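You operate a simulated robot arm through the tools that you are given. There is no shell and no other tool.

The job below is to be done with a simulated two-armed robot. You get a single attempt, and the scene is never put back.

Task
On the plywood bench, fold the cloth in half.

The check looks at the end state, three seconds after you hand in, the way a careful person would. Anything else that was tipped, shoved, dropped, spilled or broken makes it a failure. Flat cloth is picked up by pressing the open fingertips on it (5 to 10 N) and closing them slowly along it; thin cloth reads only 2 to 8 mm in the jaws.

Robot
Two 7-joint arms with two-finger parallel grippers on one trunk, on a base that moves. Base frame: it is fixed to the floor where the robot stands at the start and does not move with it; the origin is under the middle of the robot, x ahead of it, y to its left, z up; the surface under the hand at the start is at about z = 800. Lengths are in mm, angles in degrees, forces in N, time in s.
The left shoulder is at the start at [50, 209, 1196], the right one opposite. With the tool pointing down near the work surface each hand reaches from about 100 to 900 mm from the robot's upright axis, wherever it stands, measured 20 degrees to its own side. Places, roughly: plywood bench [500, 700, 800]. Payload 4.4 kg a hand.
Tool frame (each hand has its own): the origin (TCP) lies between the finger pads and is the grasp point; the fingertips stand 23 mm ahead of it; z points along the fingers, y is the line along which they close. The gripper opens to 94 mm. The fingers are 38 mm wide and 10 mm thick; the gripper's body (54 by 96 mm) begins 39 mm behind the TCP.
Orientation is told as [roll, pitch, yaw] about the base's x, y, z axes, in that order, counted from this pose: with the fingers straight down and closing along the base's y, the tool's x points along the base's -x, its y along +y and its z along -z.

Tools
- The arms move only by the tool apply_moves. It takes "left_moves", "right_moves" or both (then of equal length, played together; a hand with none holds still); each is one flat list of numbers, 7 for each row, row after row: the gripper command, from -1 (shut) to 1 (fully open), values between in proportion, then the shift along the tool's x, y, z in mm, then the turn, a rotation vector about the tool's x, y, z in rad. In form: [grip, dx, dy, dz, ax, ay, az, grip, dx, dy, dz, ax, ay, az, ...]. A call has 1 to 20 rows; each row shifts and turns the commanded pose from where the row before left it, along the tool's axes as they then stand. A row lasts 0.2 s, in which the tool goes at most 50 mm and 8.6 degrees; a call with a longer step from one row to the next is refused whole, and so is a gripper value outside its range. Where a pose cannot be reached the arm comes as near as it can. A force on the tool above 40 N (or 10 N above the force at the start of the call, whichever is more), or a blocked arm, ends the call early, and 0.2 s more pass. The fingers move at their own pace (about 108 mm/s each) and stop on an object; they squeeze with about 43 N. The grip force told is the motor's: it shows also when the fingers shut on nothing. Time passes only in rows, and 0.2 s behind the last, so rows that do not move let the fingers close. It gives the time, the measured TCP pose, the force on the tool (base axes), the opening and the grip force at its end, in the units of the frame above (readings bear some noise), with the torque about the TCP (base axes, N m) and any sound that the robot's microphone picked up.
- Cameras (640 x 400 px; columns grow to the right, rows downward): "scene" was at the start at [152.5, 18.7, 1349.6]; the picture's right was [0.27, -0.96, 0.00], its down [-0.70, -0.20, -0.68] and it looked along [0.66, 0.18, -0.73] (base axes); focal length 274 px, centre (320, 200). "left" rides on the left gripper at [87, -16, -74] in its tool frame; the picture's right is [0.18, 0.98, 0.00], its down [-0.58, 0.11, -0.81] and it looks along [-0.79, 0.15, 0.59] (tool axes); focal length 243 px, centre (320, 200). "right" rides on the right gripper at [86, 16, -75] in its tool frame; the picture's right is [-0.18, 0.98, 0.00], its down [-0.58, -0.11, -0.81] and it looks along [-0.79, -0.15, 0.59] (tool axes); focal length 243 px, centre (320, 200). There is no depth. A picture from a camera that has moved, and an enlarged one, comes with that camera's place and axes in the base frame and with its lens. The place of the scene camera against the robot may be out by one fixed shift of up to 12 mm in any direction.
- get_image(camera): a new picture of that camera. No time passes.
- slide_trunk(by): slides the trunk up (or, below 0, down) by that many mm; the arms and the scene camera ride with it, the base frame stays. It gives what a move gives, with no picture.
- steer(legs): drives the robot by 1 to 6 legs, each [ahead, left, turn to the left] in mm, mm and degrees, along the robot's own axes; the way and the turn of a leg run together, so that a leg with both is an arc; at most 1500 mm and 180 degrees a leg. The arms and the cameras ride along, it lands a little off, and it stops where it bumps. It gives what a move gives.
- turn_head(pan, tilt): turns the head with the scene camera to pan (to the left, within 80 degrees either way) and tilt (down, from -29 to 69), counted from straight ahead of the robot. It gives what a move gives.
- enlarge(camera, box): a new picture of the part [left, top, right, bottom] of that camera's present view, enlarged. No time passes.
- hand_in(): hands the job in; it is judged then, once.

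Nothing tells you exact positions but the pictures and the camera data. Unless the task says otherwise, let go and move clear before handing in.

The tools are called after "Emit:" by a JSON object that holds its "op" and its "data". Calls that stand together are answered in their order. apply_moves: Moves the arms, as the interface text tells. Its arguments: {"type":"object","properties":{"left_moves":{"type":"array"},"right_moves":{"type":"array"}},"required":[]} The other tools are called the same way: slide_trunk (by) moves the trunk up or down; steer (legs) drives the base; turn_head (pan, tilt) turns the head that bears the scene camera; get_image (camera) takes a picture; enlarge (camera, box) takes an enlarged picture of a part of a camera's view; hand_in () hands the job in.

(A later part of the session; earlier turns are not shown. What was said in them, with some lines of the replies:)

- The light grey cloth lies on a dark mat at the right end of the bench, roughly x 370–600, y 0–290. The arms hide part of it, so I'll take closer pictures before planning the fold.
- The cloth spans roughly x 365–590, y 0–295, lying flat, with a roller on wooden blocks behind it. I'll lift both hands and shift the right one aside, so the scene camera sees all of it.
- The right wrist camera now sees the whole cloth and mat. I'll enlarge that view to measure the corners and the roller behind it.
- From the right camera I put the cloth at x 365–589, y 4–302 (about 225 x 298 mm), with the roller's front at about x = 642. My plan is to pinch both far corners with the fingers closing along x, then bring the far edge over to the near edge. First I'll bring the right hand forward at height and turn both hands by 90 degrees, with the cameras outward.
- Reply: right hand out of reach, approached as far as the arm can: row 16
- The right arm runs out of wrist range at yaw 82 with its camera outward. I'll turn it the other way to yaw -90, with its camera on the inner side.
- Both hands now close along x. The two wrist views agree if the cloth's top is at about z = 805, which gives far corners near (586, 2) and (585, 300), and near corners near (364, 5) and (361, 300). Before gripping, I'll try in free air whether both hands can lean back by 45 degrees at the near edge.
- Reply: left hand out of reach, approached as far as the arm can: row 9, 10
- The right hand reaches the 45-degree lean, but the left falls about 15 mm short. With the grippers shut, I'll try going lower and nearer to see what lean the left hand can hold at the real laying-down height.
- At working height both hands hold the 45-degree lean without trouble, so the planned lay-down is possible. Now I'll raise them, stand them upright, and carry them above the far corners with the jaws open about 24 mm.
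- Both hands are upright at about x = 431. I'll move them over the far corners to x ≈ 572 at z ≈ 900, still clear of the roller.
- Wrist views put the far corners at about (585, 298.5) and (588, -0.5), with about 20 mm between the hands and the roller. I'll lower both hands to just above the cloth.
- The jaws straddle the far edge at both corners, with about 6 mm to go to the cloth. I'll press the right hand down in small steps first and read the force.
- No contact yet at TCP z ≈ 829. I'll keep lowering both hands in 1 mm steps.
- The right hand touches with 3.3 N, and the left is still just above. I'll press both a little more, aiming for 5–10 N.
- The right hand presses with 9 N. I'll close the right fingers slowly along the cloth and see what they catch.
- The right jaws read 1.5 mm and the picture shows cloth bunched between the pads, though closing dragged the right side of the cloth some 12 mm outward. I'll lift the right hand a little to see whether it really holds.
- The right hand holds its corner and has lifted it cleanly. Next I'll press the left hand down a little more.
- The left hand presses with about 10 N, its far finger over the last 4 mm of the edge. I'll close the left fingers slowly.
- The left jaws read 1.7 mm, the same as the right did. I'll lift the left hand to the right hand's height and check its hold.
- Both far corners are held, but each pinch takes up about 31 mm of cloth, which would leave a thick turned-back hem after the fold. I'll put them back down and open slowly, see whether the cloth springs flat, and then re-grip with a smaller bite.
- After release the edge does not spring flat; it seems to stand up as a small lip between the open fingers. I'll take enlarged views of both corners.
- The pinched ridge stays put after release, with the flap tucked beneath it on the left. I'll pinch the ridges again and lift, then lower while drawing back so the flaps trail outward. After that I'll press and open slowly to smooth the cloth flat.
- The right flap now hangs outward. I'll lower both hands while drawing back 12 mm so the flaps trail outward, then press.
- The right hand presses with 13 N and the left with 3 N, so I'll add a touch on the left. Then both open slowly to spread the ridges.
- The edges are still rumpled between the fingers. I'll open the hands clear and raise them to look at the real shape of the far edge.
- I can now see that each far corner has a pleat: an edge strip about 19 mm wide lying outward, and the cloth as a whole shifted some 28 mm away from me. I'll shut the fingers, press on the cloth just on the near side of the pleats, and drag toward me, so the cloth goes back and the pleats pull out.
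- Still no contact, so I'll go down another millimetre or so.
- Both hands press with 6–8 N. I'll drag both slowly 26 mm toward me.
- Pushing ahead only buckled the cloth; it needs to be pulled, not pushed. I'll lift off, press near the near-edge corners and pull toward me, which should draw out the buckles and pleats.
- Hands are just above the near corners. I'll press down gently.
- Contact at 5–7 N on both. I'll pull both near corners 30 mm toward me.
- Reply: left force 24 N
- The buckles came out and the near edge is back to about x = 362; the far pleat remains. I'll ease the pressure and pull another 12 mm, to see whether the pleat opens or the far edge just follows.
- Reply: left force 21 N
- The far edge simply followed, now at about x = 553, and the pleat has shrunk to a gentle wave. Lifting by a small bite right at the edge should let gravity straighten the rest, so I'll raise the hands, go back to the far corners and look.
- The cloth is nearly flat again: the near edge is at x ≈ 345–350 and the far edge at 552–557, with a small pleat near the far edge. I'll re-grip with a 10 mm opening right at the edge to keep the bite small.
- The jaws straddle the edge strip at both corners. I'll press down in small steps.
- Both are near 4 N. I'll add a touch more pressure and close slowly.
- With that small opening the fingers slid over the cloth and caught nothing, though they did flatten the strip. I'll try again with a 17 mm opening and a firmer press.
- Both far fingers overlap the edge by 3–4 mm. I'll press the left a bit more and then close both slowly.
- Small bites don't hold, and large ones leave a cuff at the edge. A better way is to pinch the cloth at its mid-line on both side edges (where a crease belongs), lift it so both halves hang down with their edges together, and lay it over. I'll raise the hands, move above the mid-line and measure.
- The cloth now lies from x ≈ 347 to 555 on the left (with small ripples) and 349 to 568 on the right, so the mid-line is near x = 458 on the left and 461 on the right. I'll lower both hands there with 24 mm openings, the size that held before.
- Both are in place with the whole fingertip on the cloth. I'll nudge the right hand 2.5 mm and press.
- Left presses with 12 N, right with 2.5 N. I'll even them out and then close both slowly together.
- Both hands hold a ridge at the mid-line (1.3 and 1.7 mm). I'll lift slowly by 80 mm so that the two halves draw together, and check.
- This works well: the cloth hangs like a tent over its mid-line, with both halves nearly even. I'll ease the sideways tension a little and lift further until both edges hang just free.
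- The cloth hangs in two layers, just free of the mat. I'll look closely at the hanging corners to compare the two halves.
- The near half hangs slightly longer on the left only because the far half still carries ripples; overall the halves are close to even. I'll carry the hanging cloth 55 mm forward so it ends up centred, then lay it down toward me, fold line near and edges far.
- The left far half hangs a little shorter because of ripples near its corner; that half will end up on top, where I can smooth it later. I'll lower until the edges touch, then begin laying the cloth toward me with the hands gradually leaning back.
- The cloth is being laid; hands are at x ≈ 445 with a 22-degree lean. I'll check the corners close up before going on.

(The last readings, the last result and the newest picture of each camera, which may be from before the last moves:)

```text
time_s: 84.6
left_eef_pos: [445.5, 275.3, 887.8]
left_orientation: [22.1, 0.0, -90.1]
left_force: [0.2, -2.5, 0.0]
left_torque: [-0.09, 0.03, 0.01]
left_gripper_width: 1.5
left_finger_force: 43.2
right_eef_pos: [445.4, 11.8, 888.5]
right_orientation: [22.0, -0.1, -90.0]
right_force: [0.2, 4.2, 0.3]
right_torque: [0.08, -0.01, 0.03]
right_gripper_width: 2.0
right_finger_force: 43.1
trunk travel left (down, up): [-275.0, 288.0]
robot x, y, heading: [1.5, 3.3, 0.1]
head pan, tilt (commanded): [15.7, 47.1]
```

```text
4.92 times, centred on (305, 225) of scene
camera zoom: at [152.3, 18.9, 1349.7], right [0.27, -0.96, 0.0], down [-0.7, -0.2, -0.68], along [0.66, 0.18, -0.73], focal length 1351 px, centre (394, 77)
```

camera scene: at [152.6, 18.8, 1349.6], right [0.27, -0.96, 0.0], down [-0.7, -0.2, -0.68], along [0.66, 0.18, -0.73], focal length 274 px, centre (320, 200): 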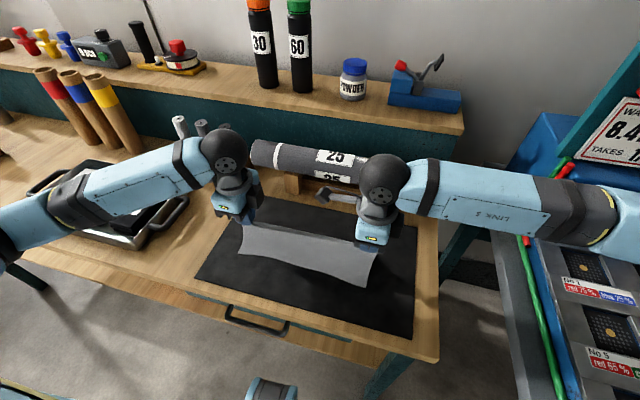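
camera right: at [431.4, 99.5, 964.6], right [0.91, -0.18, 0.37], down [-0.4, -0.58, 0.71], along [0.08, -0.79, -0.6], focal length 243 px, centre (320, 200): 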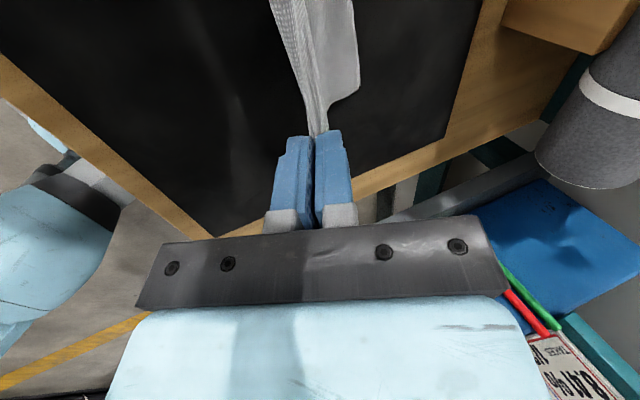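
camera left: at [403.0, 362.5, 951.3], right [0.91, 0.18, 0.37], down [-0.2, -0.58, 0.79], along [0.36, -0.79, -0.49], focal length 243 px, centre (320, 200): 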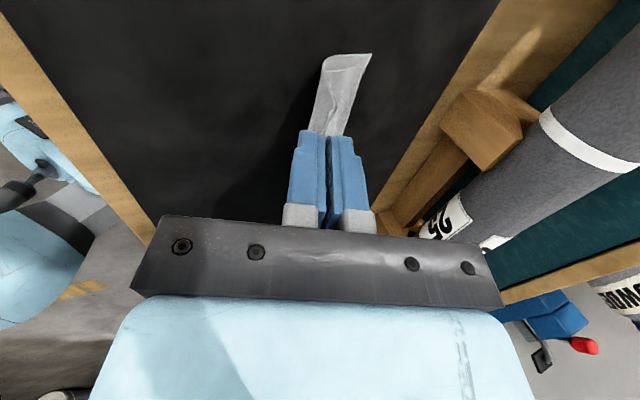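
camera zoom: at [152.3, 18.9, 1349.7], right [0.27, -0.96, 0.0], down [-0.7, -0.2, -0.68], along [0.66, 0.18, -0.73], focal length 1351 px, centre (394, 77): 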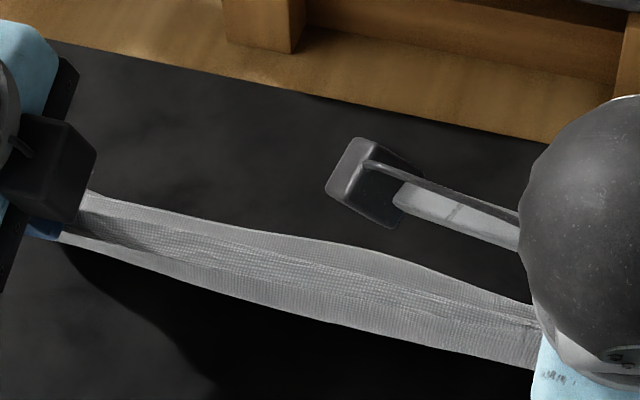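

Very good: both layers lie almost edge on edge, with the far edge at x ≈ 514, and the top layer only about 4 mm short and 7 mm inset on the left. I'll carry on laying down to the mat with a 45-degree lean.

Emit:
{"op": "apply_moves", "data": {"left_moves": [-1, 0, -7.64, 2.71, -0.0465, 0, 0, -1, 0, -7.76, 2.35, -0.0465, 0, 0, -1, 0, -7.86, 1.98, -0.0465, 0, 0, -1, 0, -8.61, 2.71, -0.0524, 0, 0, -1, 0, -8.74, 2.26, -0.0524, 0, 0, -1, 0, -7.9, 2.54, -0.0436, 0, 0, -1, 0, -8.01, 2.19, -0.0436, 0, 0, -1, 0, -6.38, 2.54, -0.0349, 0, 0, -1, 0, -5, 1.5, -0.0349, 0, 0, -1, 0, 0, 0, 0, 0, 0], "right_moves": [-1, 0, -7.64, 2.71, -0.0465, 0, 0, -1, 0, -7.76, 2.35, -0.0465, 0, 0, -1, 0, -7.86, 1.98, -0.0465, 0, 0, -1, 0, -8.61, 2.71, -0.0524, 0, 0, -1, 0, -8.74, 2.26, -0.0524, 0, 0, -1, 0, -7.9, 2.54, -0.0436, 0, 0, -1, 0, -8.01, 2.19, -0.0436, 0, 0, -1, 0, -6.38, 2.54, -0.0349, 0, 0, -1, 0, -5, 1.5, -0.0349, 0, 0, -1, 0, 0, 0, 0, 0, 0]}}

Emit:
{"op": "enlarge", "data": {"camera": "scene", "box": [190, 140, 430, 320]}}

Emit:
{"op": "get_image", "data": {"camera": "left"}}

Emit:
{"op": "get_image", "data": {"camera": "right"}}

```text
time_s: 86.8
left_eef_pos: [399.3, 273.3, 834.1]
left_orientation: [45.0, 0.1, -90.0]
left_force: [0.3, -3.2, -0.4]
left_torque: [-0.05, 0.07, -0.03]
left_gripper_width: 1.6
left_finger_force: 43.2
right_eef_pos: [400.4, 11.9, 835.8]
right_orientation: [44.9, 0.1, -90.0]
right_force: [-0.3, 3.2, -0.3]
right_torque: [0.06, 0.08, 0.02]
right_gripper_width: 1.6
right_finger_force: 43.0
trunk travel left (down, up): [-275.0, 288.0]
robot x, y, heading: [0.6, -1.3, 0.1]
head pan, tilt (commanded): [15.7, 47.1]
```

```text
2.22 times, centred on (310, 230) of scene
camera zoom: at [152.6, 18.7, 1349.6], right [0.27, -0.96, 0.0], down [-0.7, -0.2, -0.68], along [0.66, 0.18, -0.73], focal length 610 px, centre (342, 133)
```

zoom: 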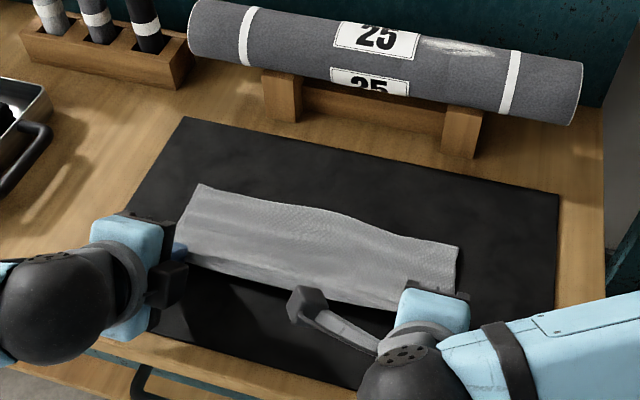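

```text
taken
camera left: at [335.4, 361.8, 876.6], right [0.69, 0.18, 0.7], down [-0.49, -0.58, 0.65], along [0.52, -0.79, -0.31], focal length 243 px, centre (320, 200)
```

left: 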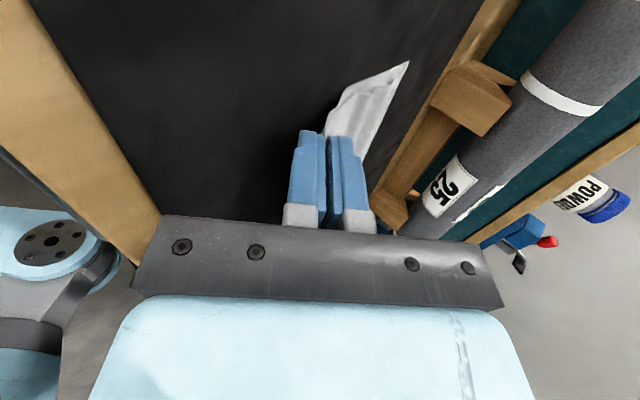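

```text
taken
camera right: at [358.3, 99.4, 899.5], right [0.7, -0.18, 0.69], down [-0.65, -0.58, 0.49], along [0.31, -0.79, -0.52], focal length 243 px, centre (320, 200)
```

right: 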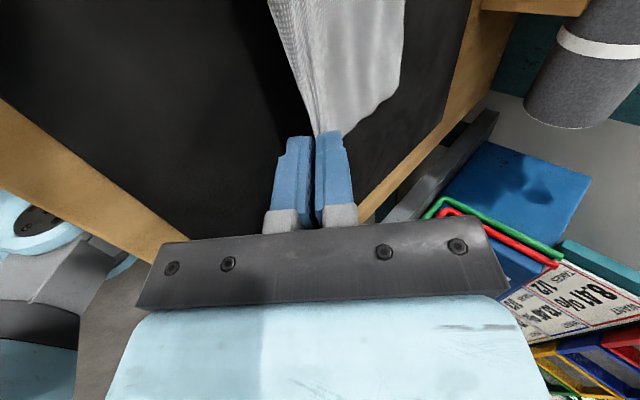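

The cloth is laid in two layers. I'll lower the last bit, open the fingers slightly and draw both hands straight back out of the crease.

Emit:
{"op": "apply_moves", "data": {"left_moves": [-1, -0.3, -1, 1, 0, 0, 0, -0.95, 0, 0, 0, 0, 0, 0, -0.88, 0, 0, 0, 0, 0, 0, -0.8, 0, 0, 0, 0, 0, 0, -0.8, 0, 0, 0, 0, 0, 0, -0.8, 0, 0, -3, 0, 0, 0, -0.8, 0, 0, -5, 0, 0, 0, -0.8, 0, 0, -7, 0, 0, 0, -0.8, 0, 0, -10, 0, 0, 0, -0.8, 0, 0, -10, 0, 0, 0, -0.8, 0, 0, -10, 0, 0, 0], "right_moves": [-1, 0.3, -1, 1, 0, 0, 0, -0.95, 0, 0, 0, 0, 0, 0, -0.88, 0, 0, 0, 0, 0, 0, -0.8, 0, 0, 0, 0, 0, 0, -0.8, 0, 0, 0, 0, 0, 0, -0.8, 0, 0, -3, 0, 0, 0, -0.8, 0, 0, -5, 0, 0, 0, -0.8, 0, 0, -7, 0, 0, 0, -0.8, 0, 0, -10, 0, 0, 0, -0.8, 0, 0, -10, 0, 0, 0, -0.8, 0, 0, -10, 0, 0, 0]}}

Emit:
{"op": "enlarge", "data": {"camera": "scene", "box": [190, 140, 430, 320]}}

Emit:
{"op": "get_image", "data": {"camera": "left"}}

Emit:
{"op": "get_image", "data": {"camera": "right"}}

```text
time_s: 89.2
left_eef_pos: [370.0, 274.1, 867.2]
left_orientation: [45.0, 0.0, -90.1]
left_force: [-0.5, -0.7, -0.7]
left_torque: [-0.01, 0.01, 0.0]
left_gripper_width: 9.3
left_finger_force: 0.2
right_eef_pos: [369.6, 10.7, 866.5]
right_orientation: [45.0, 0.0, -90.0]
right_force: [-0.6, 0.6, -0.9]
right_torque: [-0.02, 0.03, 0.0]
right_gripper_width: 9.5
right_finger_force: 0.1
trunk travel left (down, up): [-275.0, 288.0]
robot x, y, heading: [0.9, 3.0, 0.0]
head pan, tilt (commanded): [15.7, 47.1]
```

```text
2.22 times, centred on (310, 230) of scene
camera zoom: at [152.3, 18.8, 1349.7], right [0.27, -0.96, 0.0], down [-0.7, -0.2, -0.68], along [0.66, 0.18, -0.73], focal length 610 px, centre (342, 133)
```

zoom: 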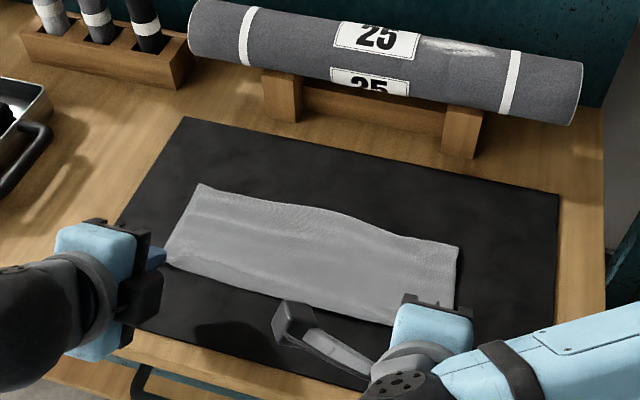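

```text
taken
camera left: at [303.8, 361.7, 908.6], right [0.69, 0.18, 0.69], down [-0.49, -0.58, 0.65], along [0.52, -0.79, -0.31], focal length 243 px, centre (320, 200)
```

left: 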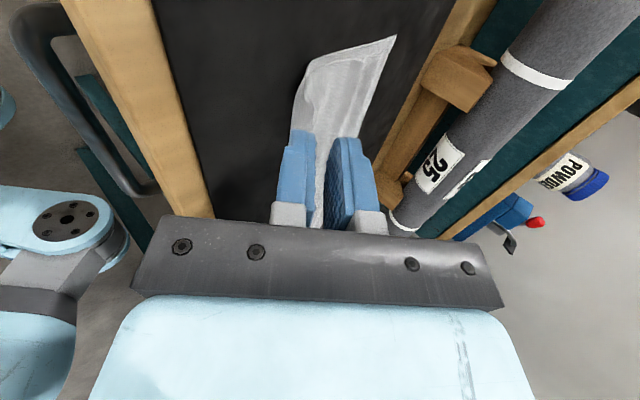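

```text
taken
camera right: at [327.9, 98.1, 931.0], right [0.7, -0.18, 0.69], down [-0.65, -0.58, 0.49], along [0.31, -0.79, -0.52], focal length 243 px, centre (320, 200)
```

right: 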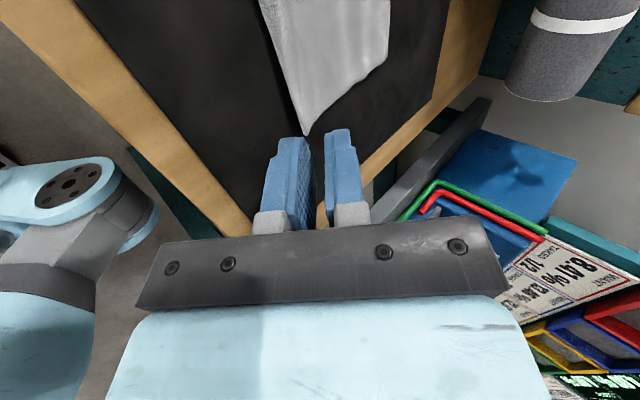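

Released cleanly. I'll raise both hands, stand them upright and look at the folded cloth from above.

Emit:
{"op": "apply_moves", "data": {"left_moves": [-0.8, 0, 21, -21, 0, 0, 0, -0.8, 0, 21, -21, 0, 0, 0, -0.8, 0, 15, -15, 0, 0, 0, -0.8, 0, 0, 0, 0.131, 0, 0, -0.8, 0, 0, 0, 0.131, 0, 0, -0.8, 0, 0, 0, 0.131, 0, 0, -0.8, 0, 0, 0, 0.131, 0, 0, -0.8, 0, 0, 0, 0.131, 0, 0, -0.8, 0, 0, 0, 0.131, 0, 0], "right_moves": [-0.8, 0, 21, -21, 0, 0, 0, -0.8, 0, 21, -21, 0, 0, 0, -0.8, 0, 15, -15, 0, 0, 0, -0.8, 0, 0, 0, 0.131, 0, 0, -0.8, 0, 0, 0, 0.131, 0, 0, -0.8, 0, 0, 0, 0.131, 0, 0, -0.8, 0, 0, 0, 0.131, 0, 0, -0.8, 0, 0, 0, 0.131, 0, 0, -0.8, 0, 0, 0, 0.131, 0, 0]}}

Emit:
{"op": "enlarge", "data": {"camera": "scene", "box": [190, 140, 430, 320]}}

Emit:
{"op": "get_image", "data": {"camera": "left"}}

Emit:
{"op": "get_image", "data": {"camera": "right"}}

```text
time_s: 91.2
left_eef_pos: [407.5, 271.4, 915.9]
left_orientation: [-0.2, 0.0, -90.0]
left_force: [-0.3, -0.1, -0.1]
left_torque: [0.0, 0.0, 0.0]
left_gripper_width: 9.2
left_finger_force: 0.1
left hand out of reach, approached as far as the arm can: row 1, 2, 3
right_eef_pos: [368.8, 13.5, 946.0]
right_orientation: [-0.1, 0.3, -90.1]
right_force: [0.3, -0.1, 0.0]
right_torque: [0.01, -0.04, -0.02]
right_gripper_width: 9.5
right_finger_force: 0.1
trunk travel left (down, up): [-275.0, 288.0]
robot x, y, heading: [-2.5, 3.9, -0.1]
head pan, tilt (commanded): [15.7, 47.1]
```

```text
2.22 times, centred on (310, 230) of scene
camera zoom: at [153.2, 18.4, 1349.5], right [0.27, -0.96, 0.0], down [-0.71, -0.2, -0.68], along [0.66, 0.18, -0.73], focal length 610 px, centre (342, 133)
```

zoom: 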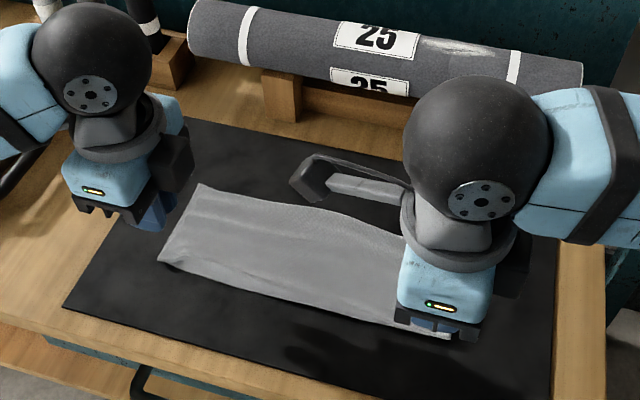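

```text
taken
camera left: at [391.2, 359.9, 991.3], right [0.98, 0.18, 0.0], down [0.11, -0.58, 0.81], along [0.15, -0.79, -0.59], focal length 243 px, centre (320, 200)
```

left: 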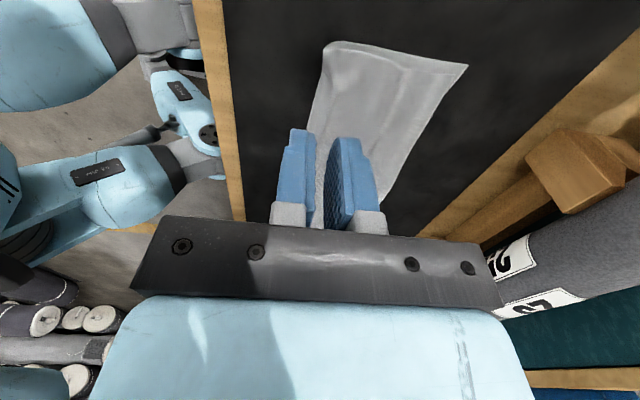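

```text
taken
camera right: at [384.9, 98.3, 1021.1], right [0.98, -0.18, 0.0], down [-0.11, -0.58, 0.81], along [-0.15, -0.79, -0.59], focal length 243 px, centre (320, 200)
```

right: 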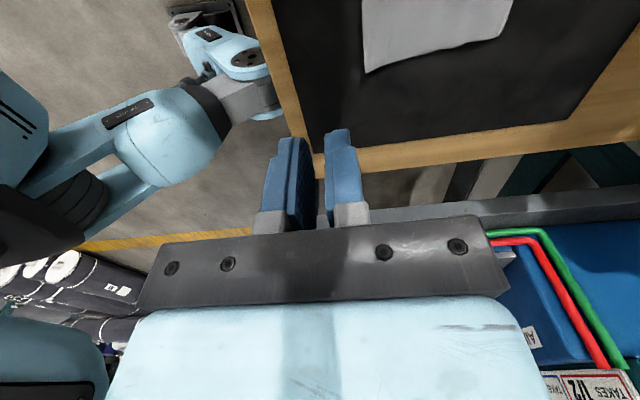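

The cloth looks neatly folded. I'll examine each end closely for alignment and leftover ripples.

Emit:
{"op": "enlarge", "data": {"camera": "left", "box": [280, 20, 500, 160]}}

Emit:
{"op": "enlarge", "data": {"camera": "right", "box": [340, 0, 540, 100]}}

Emit:
{"op": "enlarge", "data": {"camera": "scene", "box": [240, 200, 380, 290]}}

```text
2.86 times, centred on (390, 90) of left
camera zoom: at [391.2, 359.9, 991.3], right [0.98, 0.18, 0.0], down [0.11, -0.58, 0.81], along [0.15, -0.79, -0.59], focal length 693 px, centre (120, 514)
```

zoom: 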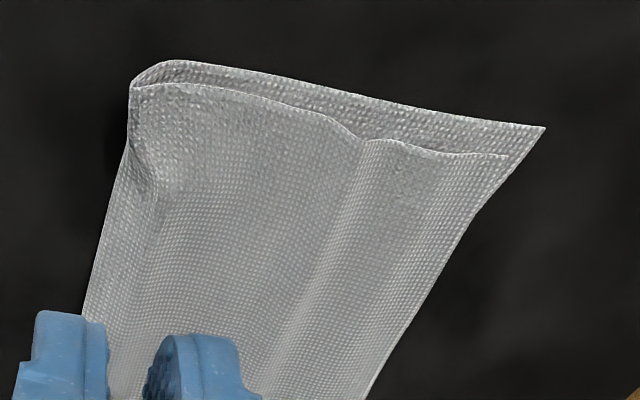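

```text
3.20 times, centred on (440, 50) of right
camera zoom: at [384.9, 98.3, 1021.1], right [0.98, -0.18, 0.0], down [-0.11, -0.58, 0.81], along [-0.15, -0.79, -0.59], focal length 776 px, centre (-64, 680)
```

zoom: 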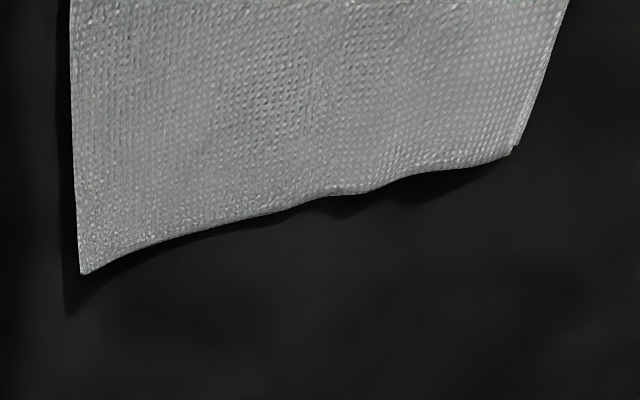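

```text
4.44 times, centred on (310, 245) of scene
camera zoom: at [153.2, 18.4, 1349.5], right [0.27, -0.96, 0.0], down [-0.71, -0.2, -0.68], along [0.66, 0.18, -0.73], focal length 1219 px, centre (364, 0)
```

zoom: 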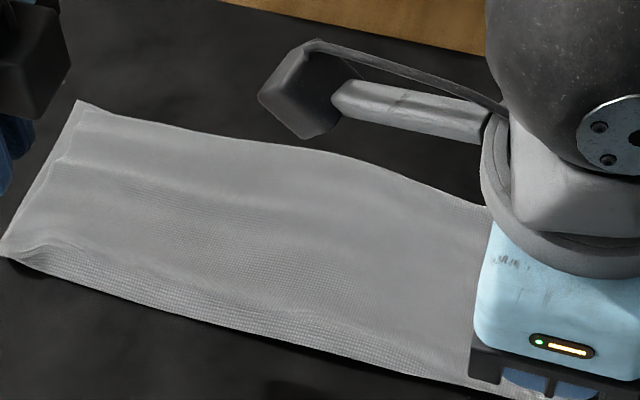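

The fold came out well. On the right the layers coincide, and on the left the top layer is inset about 8 mm sideways and 6 mm lengthways. I'll move the hands out of the way for a full view.

Emit:
{"op": "apply_moves", "data": {"left_moves": [-0.8, 20, 0, -20, 0, 0, 0, -0.8, 30, 0, -25, 0, 0, 0, -0.8, 35, 0, -20, 0, 0, 0, -0.8, 35, 5, 0, 0, 0, 0, -0.8, 0, 10, 0, 0, 0, 0, -0.8, 0, 0, 0, 0, 0, 0], "right_moves": [-0.8, -10, -10, -30, 0, 0, 0, -0.8, -20, -25, -30, 0, 0, 0, -0.8, -20, -25, -20, 0, 0, 0, -0.8, -20, -25, 0, 0, 0, 0, -0.8, -20, -20, 0, 0, 0, 0, -0.8, 0, 0, 0, 0, 0, 0]}}

Emit:
{"op": "get_image", "data": {"camera": "left"}}

Emit:
{"op": "get_image", "data": {"camera": "scene"}}

```text
time_s: 92.6
left_eef_pos: [421.0, 392.3, 978.5]
left_orientation: [0.0, 0.0, -90.0]
left_force: [-0.1, 0.5, 0.0]
left_torque: [0.0, -0.01, 0.0]
left_gripper_width: 9.6
left_finger_force: 0.2
right_eef_pos: [263.3, -80.0, 1028.6]
right_orientation: [-0.1, 0.1, -89.9]
right_force: [-0.3, 0.0, 0.2]
right_torque: [-0.02, -0.04, 0.01]
right_gripper_width: 9.3
right_finger_force: 0.1
trunk travel left (down, up): [-275.0, 288.0]
robot x, y, heading: [0.8, 0.0, -0.2]
head pan, tilt (commanded): [15.7, 47.1]
```

```text
taken
camera left: at [404.8, 480.3, 1054.7], right [0.98, 0.18, 0.0], down [0.11, -0.58, 0.81], along [0.15, -0.79, -0.59], focal length 243 px, centre (320, 200)
```

left: 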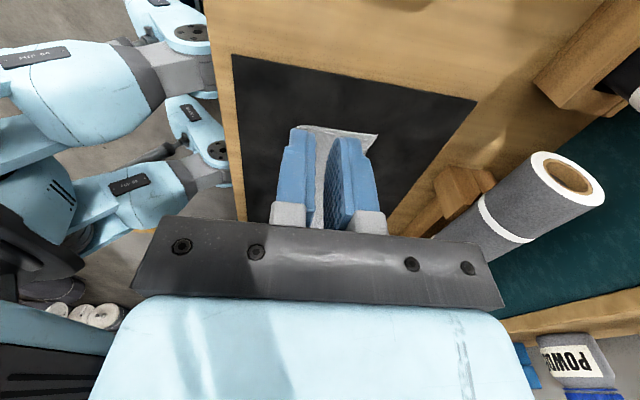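

```text
taken
camera scene: at [152.2, 19.4, 1349.7], right [0.27, -0.96, 0.0], down [-0.7, -0.2, -0.68], along [0.66, 0.18, -0.73], focal length 274 px, centre (320, 200)
```

scene: 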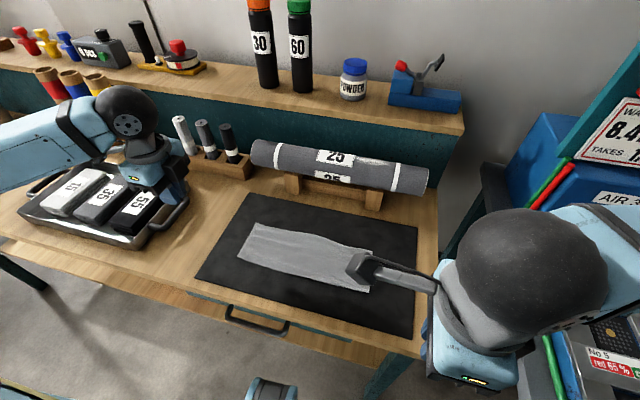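

The right hand still blocks part of the view. I'll move it 80 mm further right, then zoom in.

Emit:
{"op": "apply_moves", "data": {"right_moves": [-0.8, -25, 0, 0, 0, 0, 0, -0.8, -30, 0, 0, 0, 0, 0, -0.8, -25, 0, 0, 0, 0, 0, -0.8, 0, 0, 0, 0, 0, 0]}}

Emit:
{"op": "enlarge", "data": {"camera": "scene", "box": [220, 200, 400, 310]}}

Emit:
{"op": "enlarge", "data": {"camera": "scene", "box": [230, 210, 320, 270]}}

Emit:
{"op": "enlarge", "data": {"camera": "scene", "box": [310, 235, 400, 300]}}

```text
time_s: 93.6
left_eef_pos: [421.5, 391.7, 979.3]
left_orientation: [-0.1, 0.0, -90.0]
left_force: [-0.2, 0.4, 0.7]
left_torque: [-0.03, 0.0, -0.02]
left_gripper_width: 9.5
left_finger_force: 0.0
right_eef_pos: [299.2, -132.8, 1026.8]
right_orientation: [-0.2, -0.2, -90.1]
right_force: [-0.5, -0.6, -0.4]
right_torque: [0.0, -0.01, 0.02]
right_gripper_width: 9.4
right_finger_force: 0.1
right hand out of reach, approached as far as the arm can: row 1, 2, 3
trunk travel left (down, up): [-275.0, 288.0]
robot x, y, heading: [-2.3, 0.8, -0.4]
head pan, tilt (commanded): [15.7, 47.1]
```

```text
3.56 times, centred on (310, 255) of scene
camera zoom: at [152.7, 19.3, 1349.6], right [0.27, -0.96, 0.0], down [-0.7, -0.2, -0.68], along [0.66, 0.18, -0.73], focal length 976 px, centre (356, 4)
```

zoom: 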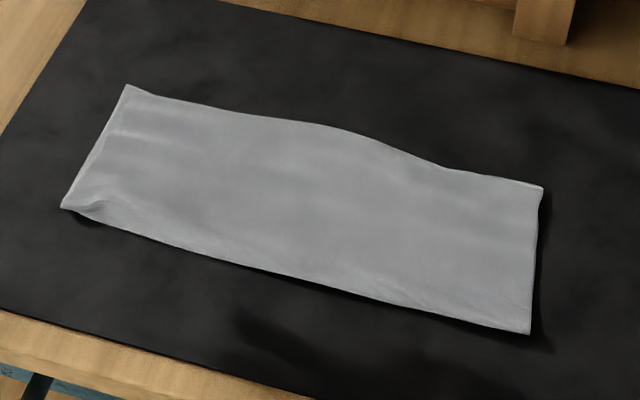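

```text
6.67 times, centred on (275, 240) of scene
camera zoom: at [152.7, 19.3, 1349.6], right [0.27, -0.96, 0.0], down [-0.7, -0.2, -0.68], along [0.66, 0.18, -0.73], focal length 1829 px, centre (620, -67)
```

zoom: 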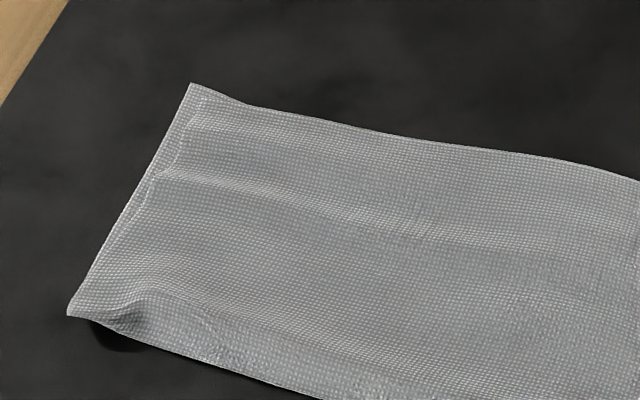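

```text
6.15 times, centred on (355, 268) of scene
camera zoom: at [152.7, 19.3, 1349.6], right [0.27, -0.96, 0.0], down [-0.7, -0.2, -0.68], along [0.66, 0.18, -0.73], focal length 1688 px, centre (105, -215)
```

zoom: 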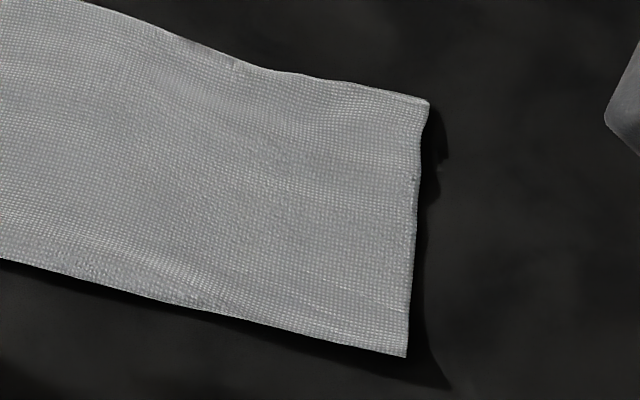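

The fold is neat: about 107 x 295 mm, edges aligned within roughly 5–10 mm, with a slightly puffy crease along the near side. I'll bring the left camera lower at the left end to judge the height of that crease.

Emit:
{"op": "apply_moves", "data": {"left_moves": [-1, -10, 0, 25, 0, 0, 0, -1, -10, 0, 25, 0, 0, 0, -1, -10, 0, 25, 0, 0, 0, -1, 0, 0, 20, 0, 0, 0, -1, 0, 0, 0, 0, 0, 0]}}

Emit:
{"op": "get_image", "data": {"camera": "left"}}

Emit:
{"op": "get_image", "data": {"camera": "scene"}}

```text
time_s: 94.8
left_eef_pos: [422.6, 361.3, 882.7]
left_orientation: [-0.1, 0.0, -90.0]
left_force: [0.6, -0.7, -0.2]
left_torque: [0.02, 0.0, 0.02]
left_gripper_width: 0.0
left_finger_force: 41.6
right_eef_pos: [299.9, -133.5, 1026.1]
right_orientation: [-0.1, 0.1, -89.9]
right_force: [0.3, -0.6, 0.0]
right_torque: [-0.04, 0.03, 0.0]
right_gripper_width: 9.3
right_finger_force: 0.1
trunk travel left (down, up): [-275.0, 288.0]
robot x, y, heading: [-2.2, 0.1, 0.1]
head pan, tilt (commanded): [15.7, 47.1]
```

```text
taken
camera left: at [405.9, 449.2, 958.3], right [0.98, 0.18, 0.0], down [0.11, -0.58, 0.81], along [0.15, -0.79, -0.59], focal length 243 px, centre (320, 200)
```

left: 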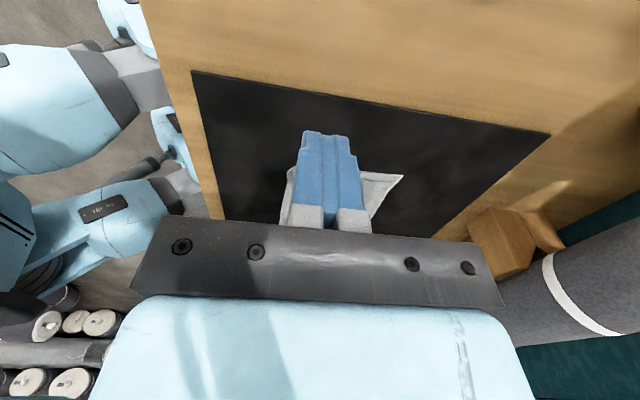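

```text
taken
camera scene: at [152.5, 18.6, 1349.6], right [0.27, -0.96, 0.0], down [-0.7, -0.2, -0.68], along [0.66, 0.18, -0.73], focal length 274 px, centre (320, 200)
```

scene: 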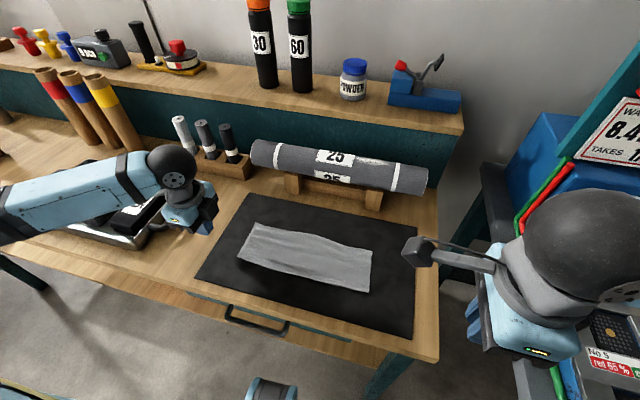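

From here the cloth looks flat and tidy. I'll give the near crease a gentle straight-down pat with closed fingers at both ends, lifting straight off again so nothing shifts.

Emit:
{"op": "apply_moves", "data": {"left_moves": [-1, -20, 0, 0, 0, 0, 0, -1, -25, -3, 0, 0, 0, 0, -1, -25, -3, 0, 0, 0, 0, -1, -26, -3, 5, 0, 0, 0, -1, 0, 0, 15, 0, 0, 0, -1, 0, 0, 12, 0, 0, 0, -1, 0, 0, 0, 0, 0, 0], "right_moves": [-1, 30, 22, 30, 0, 0, 0, -1, 32, 23, 30, 0, 0, 0, -1, 32, 23, 35, 0, 0, 0, -1, 32, 23, 35, 0, 0, 0, -1, 32, 23, 25, 0, 0, 0, -1, 0, 0, 20, 0, 0, 0, -1, 0, 0, 0, 0, 0, 0]}}

Emit:
{"op": "get_image", "data": {"camera": "left"}}

Emit:
{"op": "get_image", "data": {"camera": "right"}}

```text
refused: row 3 steps farther than a row can; nothing moved
```

```text
taken
camera left: at [405.9, 449.2, 958.3], right [0.98, 0.18, 0.0], down [0.11, -0.58, 0.81], along [0.15, -0.79, -0.59], focal length 243 px, centre (320, 200)
```

left: 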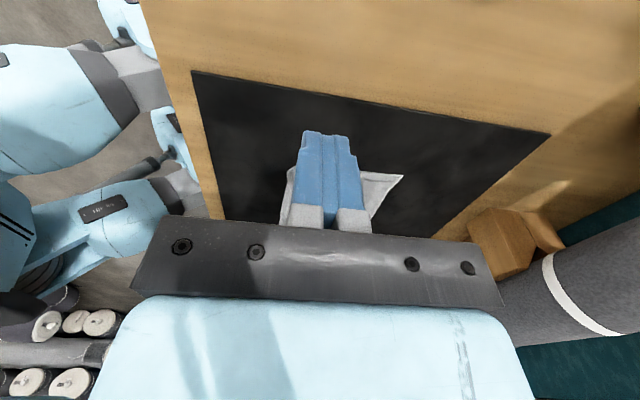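

```text
taken
camera right: at [315.2, -45.5, 1101.2], right [0.98, -0.18, 0.0], down [-0.11, -0.58, 0.81], along [-0.15, -0.79, -0.59], focal length 243 px, centre (320, 200)
```

right: 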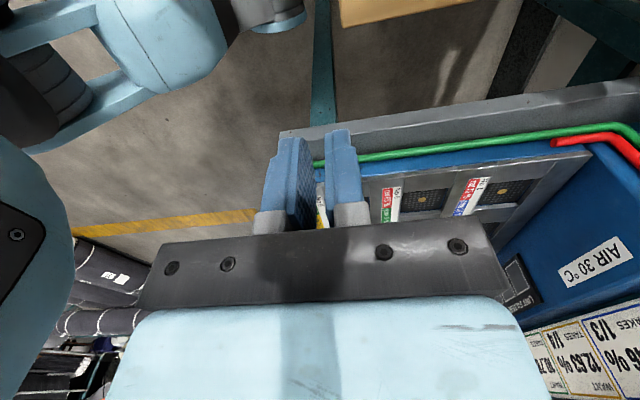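

The step was too long and was refused; nothing moved. I'll send the same approach with shorter steps.

Emit:
{"op": "apply_moves", "data": {"left_moves": [-1, -15, 0, 0, 0, 0, 0, -1, -20, -2, 0, 0, 0, 0, -1, -20, -2, 0, 0, 0, 0, -1, -20, -2, 0, 0, 0, 0, -1, -21, -2, 5, 0, 0, 0, -1, 0, 0, 10, 0, 0, 0, -1, 0, 0, 10, 0, 0, 0, -1, 0, 0, 7, 0, 0, 0], "right_moves": [-1, 20, 14, 22, 0, 0, 0, -1, 23, 16, 25, 0, 0, 0, -1, 23, 17, 25, 0, 0, 0, -1, 23, 17, 25, 0, 0, 0, -1, 23, 17, 25, 0, 0, 0, -1, 23, 17, 25, 0, 0, 0, -1, 23, 16, 20, 0, 0, 0, -1, 0, 0, 8, 0, 0, 0]}}

Emit:
{"op": "get_image", "data": {"camera": "left"}}

Emit:
{"op": "get_image", "data": {"camera": "right"}}

```text
time_s: 96.6
left_eef_pos: [414.0, 265.5, 851.3]
left_orientation: [-0.1, -0.1, -90.1]
left_force: [0.0, -0.3, 0.1]
left_torque: [-0.02, 0.04, -0.02]
left_gripper_width: 0.0
left_finger_force: 41.6
right_eef_pos: [413.9, 25.9, 852.2]
right_orientation: [-0.1, 0.0, -89.9]
right_force: [0.2, -0.3, 0.6]
right_torque: [-0.02, 0.0, 0.0]
right_gripper_width: 0.0
right_finger_force: 42.5
trunk travel left (down, up): [-275.0, 288.0]
robot x, y, heading: [-1.7, -2.2, 0.1]
head pan, tilt (commanded): [15.7, 47.1]
```

```text
taken
camera left: at [397.0, 353.3, 927.7], right [0.98, 0.18, 0.0], down [0.11, -0.58, 0.81], along [0.15, -0.79, -0.59], focal length 243 px, centre (320, 200)
```

left: 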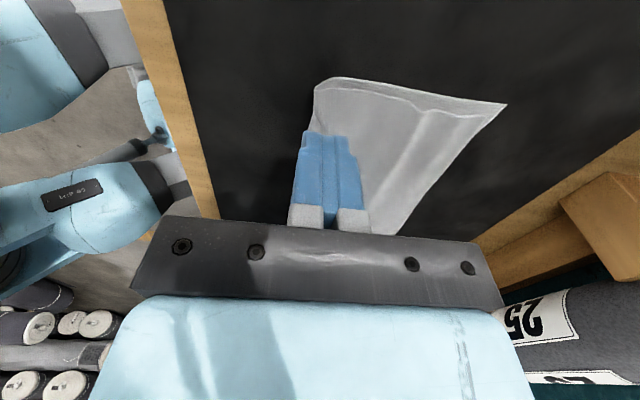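

```text
taken
camera right: at [429.4, 112.5, 927.0], right [0.98, -0.18, 0.0], down [-0.11, -0.58, 0.81], along [-0.15, -0.79, -0.59], focal length 243 px, centre (320, 200)
```

right: 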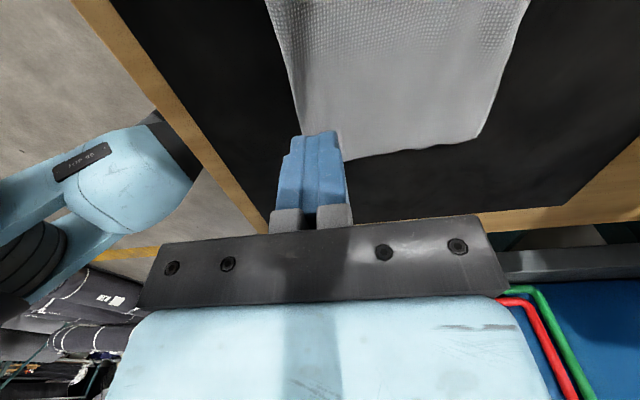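

Hands are poised over the crease ends. I'll lower straight down slowly to lightly flatten the crease, watching the force.

Emit:
{"op": "apply_moves", "data": {"left_moves": [-1, 0, 0, 3, 0, 0, 0, -1, 0, 0, 3, 0, 0, 0, -1, 0, 0, 3, 0, 0, 0, -1, 0, 0, 3, 0, 0, 0, -1, 0, 0, 3, 0, 0, 0, -1, 0, 0, 3, 0, 0, 0, -1, 0, 0, 2, 0, 0, 0, -1, 0, 0, 0, 0, 0, 0], "right_moves": [-1, 0, 0, 3, 0, 0, 0, -1, 0, 0, 3, 0, 0, 0, -1, 0, 0, 3, 0, 0, 0, -1, 0, 0, 3, 0, 0, 0, -1, 0, 0, 3, 0, 0, 0, -1, 0, 0, 3, 0, 0, 0, -1, 0, 0, 2, 0, 0, 0, -1, 0, 0, 0, 0, 0, 0]}}

Emit:
{"op": "enlarge", "data": {"camera": "left", "box": [250, 40, 520, 230]}}

Emit:
{"op": "enlarge", "data": {"camera": "right", "box": [230, 0, 520, 220]}}

```text
time_s: 98.4
left_eef_pos: [414.6, 267.3, 832.4]
left_orientation: [-0.2, 0.0, -89.9]
left_force: [0.6, 0.1, 0.2]
left_torque: [-0.04, -0.03, -0.01]
left_gripper_width: 0.1
left_finger_force: 42.6
right_eef_pos: [414.0, 27.6, 830.5]
right_orientation: [-0.1, 0.1, -90.0]
right_force: [-0.5, 0.1, -0.1]
right_torque: [-0.04, -0.02, 0.0]
right_gripper_width: 0.0
right_finger_force: 42.6
trunk travel left (down, up): [-275.0, 288.0]
robot x, y, heading: [-0.5, -1.0, -0.1]
head pan, tilt (commanded): [15.7, 47.1]
```

```text
2.11 times, centred on (385, 135) of left
camera zoom: at [397.0, 354.2, 907.6], right [0.98, 0.18, 0.0], down [0.11, -0.58, 0.81], along [0.15, -0.79, -0.59], focal length 511 px, centre (183, 337)
```

zoom: 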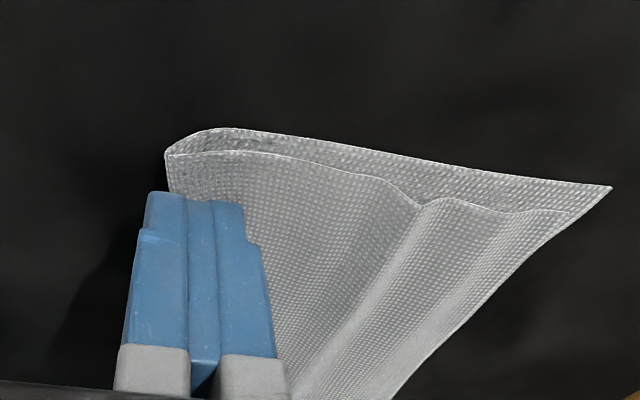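

```text
1.82 times, centred on (375, 110) of right
camera zoom: at [429.3, 113.2, 905.2], right [0.98, -0.18, 0.0], down [-0.11, -0.58, 0.81], along [-0.15, -0.79, -0.59], focal length 441 px, centre (220, 364)
```

zoom: 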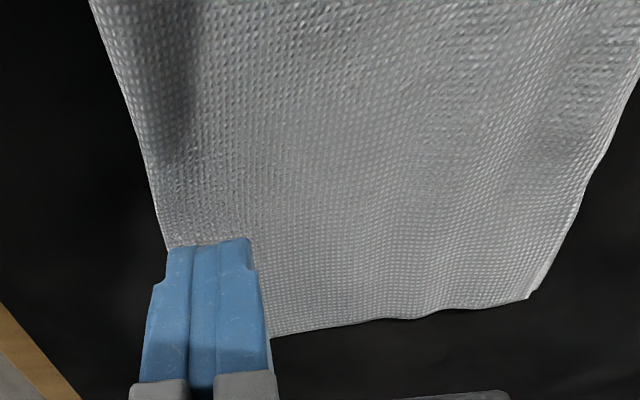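

The crease yields with almost no force. One more gentle millimetre and a half, then I'll lift straight up.

Emit:
{"op": "apply_moves", "data": {"left_moves": [-1, 0, 0, 1, 0, 0, 0, -1, 0, 0, 0.8, 0, 0, 0, -1, 0, 0, 0, 0, 0, 0], "right_moves": [-1, 0, 0, 0.7, 0, 0, 0, -1, 0, 0, 0.5, 0, 0, 0, -1, 0, 0, 0, 0, 0, 0]}}

```text
time_s: 99.2
left_eef_pos: [413.5, 268.6, 832.0]
left_orientation: [-0.1, 0.0, -90.0]
left_force: [0.2, 0.4, 0.1]
left_torque: [-0.01, -0.02, 0.0]
left_gripper_width: 0.2
left_finger_force: 42.4
right_eef_pos: [413.2, 26.9, 829.6]
right_orientation: [-0.1, 0.0, -90.0]
right_force: [0.7, -0.4, 0.5]
right_torque: [-0.01, 0.0, 0.0]
right_gripper_width: 0.2
right_finger_force: 42.6
trunk travel left (down, up): [-275.0, 288.0]
robot x, y, heading: [-0.3, 0.7, 0.2]
head pan, tilt (commanded): [15.7, 47.1]
```

That is light contact enough. I'll lift both hands straight up and move them clear.

Emit:
{"op": "apply_moves", "data": {"left_moves": [-1, 0, 0, -5, 0, 0, 0, -1, 0, 0, -10, 0, 0, 0, -1, 0, 0, -20, 0, 0, 0, -1, 0, 0, -25, 0, 0, 0, -1, 20, 0, -25, 0, 0, 0, -1, 30, 0, -20, 0, 0, 0, -1, 30, 0, 0, 0, 0, 0, -1, 30, 0, 0, 0, 0, 0], "right_moves": [-1, 0, 0, -5, 0, 0, 0, -1, 0, 0, -10, 0, 0, 0, -1, 0, 0, -20, 0, 0, 0, -1, 0, 0, -25, 0, 0, 0, -1, -20, -10, -30, 0, 0, 0, -1, -25, -20, -30, 0, 0, 0, -1, -25, -20, -30, 0, 0, 0, -1, -25, -20, -30, 0, 0, 0]}}

Emit:
{"op": "get_image", "data": {"camera": "scene"}}

Emit:
{"op": "enlarge", "data": {"camera": "scene", "box": [220, 200, 400, 310]}}

```text
time_s: 101.0
left_eef_pos: [413.1, 375.7, 940.1]
left_orientation: [0.1, 0.1, -90.0]
left_force: [-0.6, 1.1, -0.4]
left_torque: [-0.03, -0.01, -0.02]
left_gripper_width: 0.0
left_finger_force: 42.2
right_eef_pos: [342.3, -69.9, 1008.7]
right_orientation: [-0.1, -0.1, -90.0]
right_force: [-0.1, -0.2, -0.1]
right_torque: [-0.01, -0.03, 0.02]
right_gripper_width: 0.0
right_finger_force: 42.4
trunk travel left (down, up): [-275.0, 288.0]
robot x, y, heading: [-0.0, -0.4, -0.1]
head pan, tilt (commanded): [15.7, 47.1]
```

```text
taken
camera scene: at [151.3, 18.4, 1349.8], right [0.27, -0.96, 0.0], down [-0.7, -0.2, -0.68], along [0.66, 0.18, -0.73], focal length 274 px, centre (320, 200)
```

scene: 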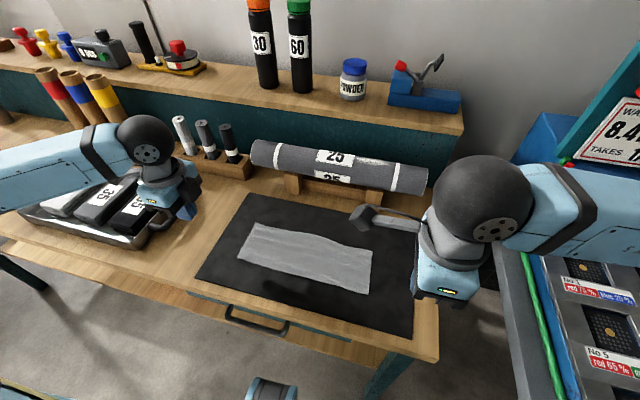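

```text
3.56 times, centred on (310, 255) of scene
camera zoom: at [151.3, 18.4, 1349.8], right [0.27, -0.96, 0.0], down [-0.7, -0.2, -0.68], along [0.66, 0.18, -0.73], focal length 976 px, centre (356, 4)
```

zoom: 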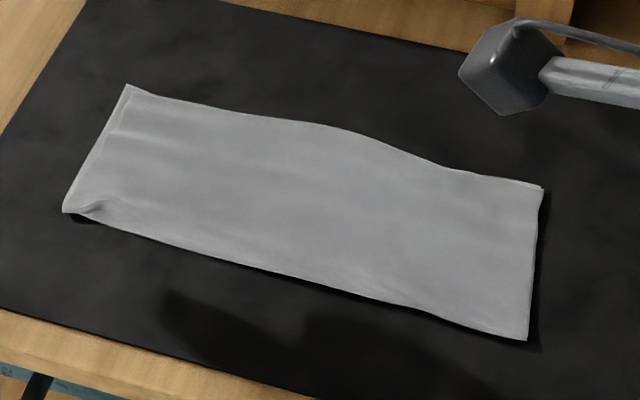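

The cloth lies folded in half on the mat, the layers matching to within about a centimetre. The roller, tray and tubes look undisturbed, and both hands are empty and clear, so I'm handing in.

Emit:
{"op": "hand_in", "data": {}}

```text
The job is handed in.
```

The cloth is folded in half on the mat, and I've handed the job in; no verdict came back.

- **Fold:** The folded cloth is about 107 by 295 mm, with the crease on the side nearest the robot. The layers line up on the right. On the left, the top layer sits about 8 mm in from the side edge and about 6 mm short of the far edge. The far edge is also slightly wavy, by about 5 mm.
- **Position:** It lies about the middle of where the cloth started.
- **Surroundings:** In the last picture the roller, tray and tubes looked undisturbed, and both hands were empty and clear.

My first attempts, gripping the far corners, left pleats and shifted the cloth. I switched to lifting it by its mid-line and laying it over, which gave the fold above. A few faint ripples from those attempts remain in the top layer near the left end.
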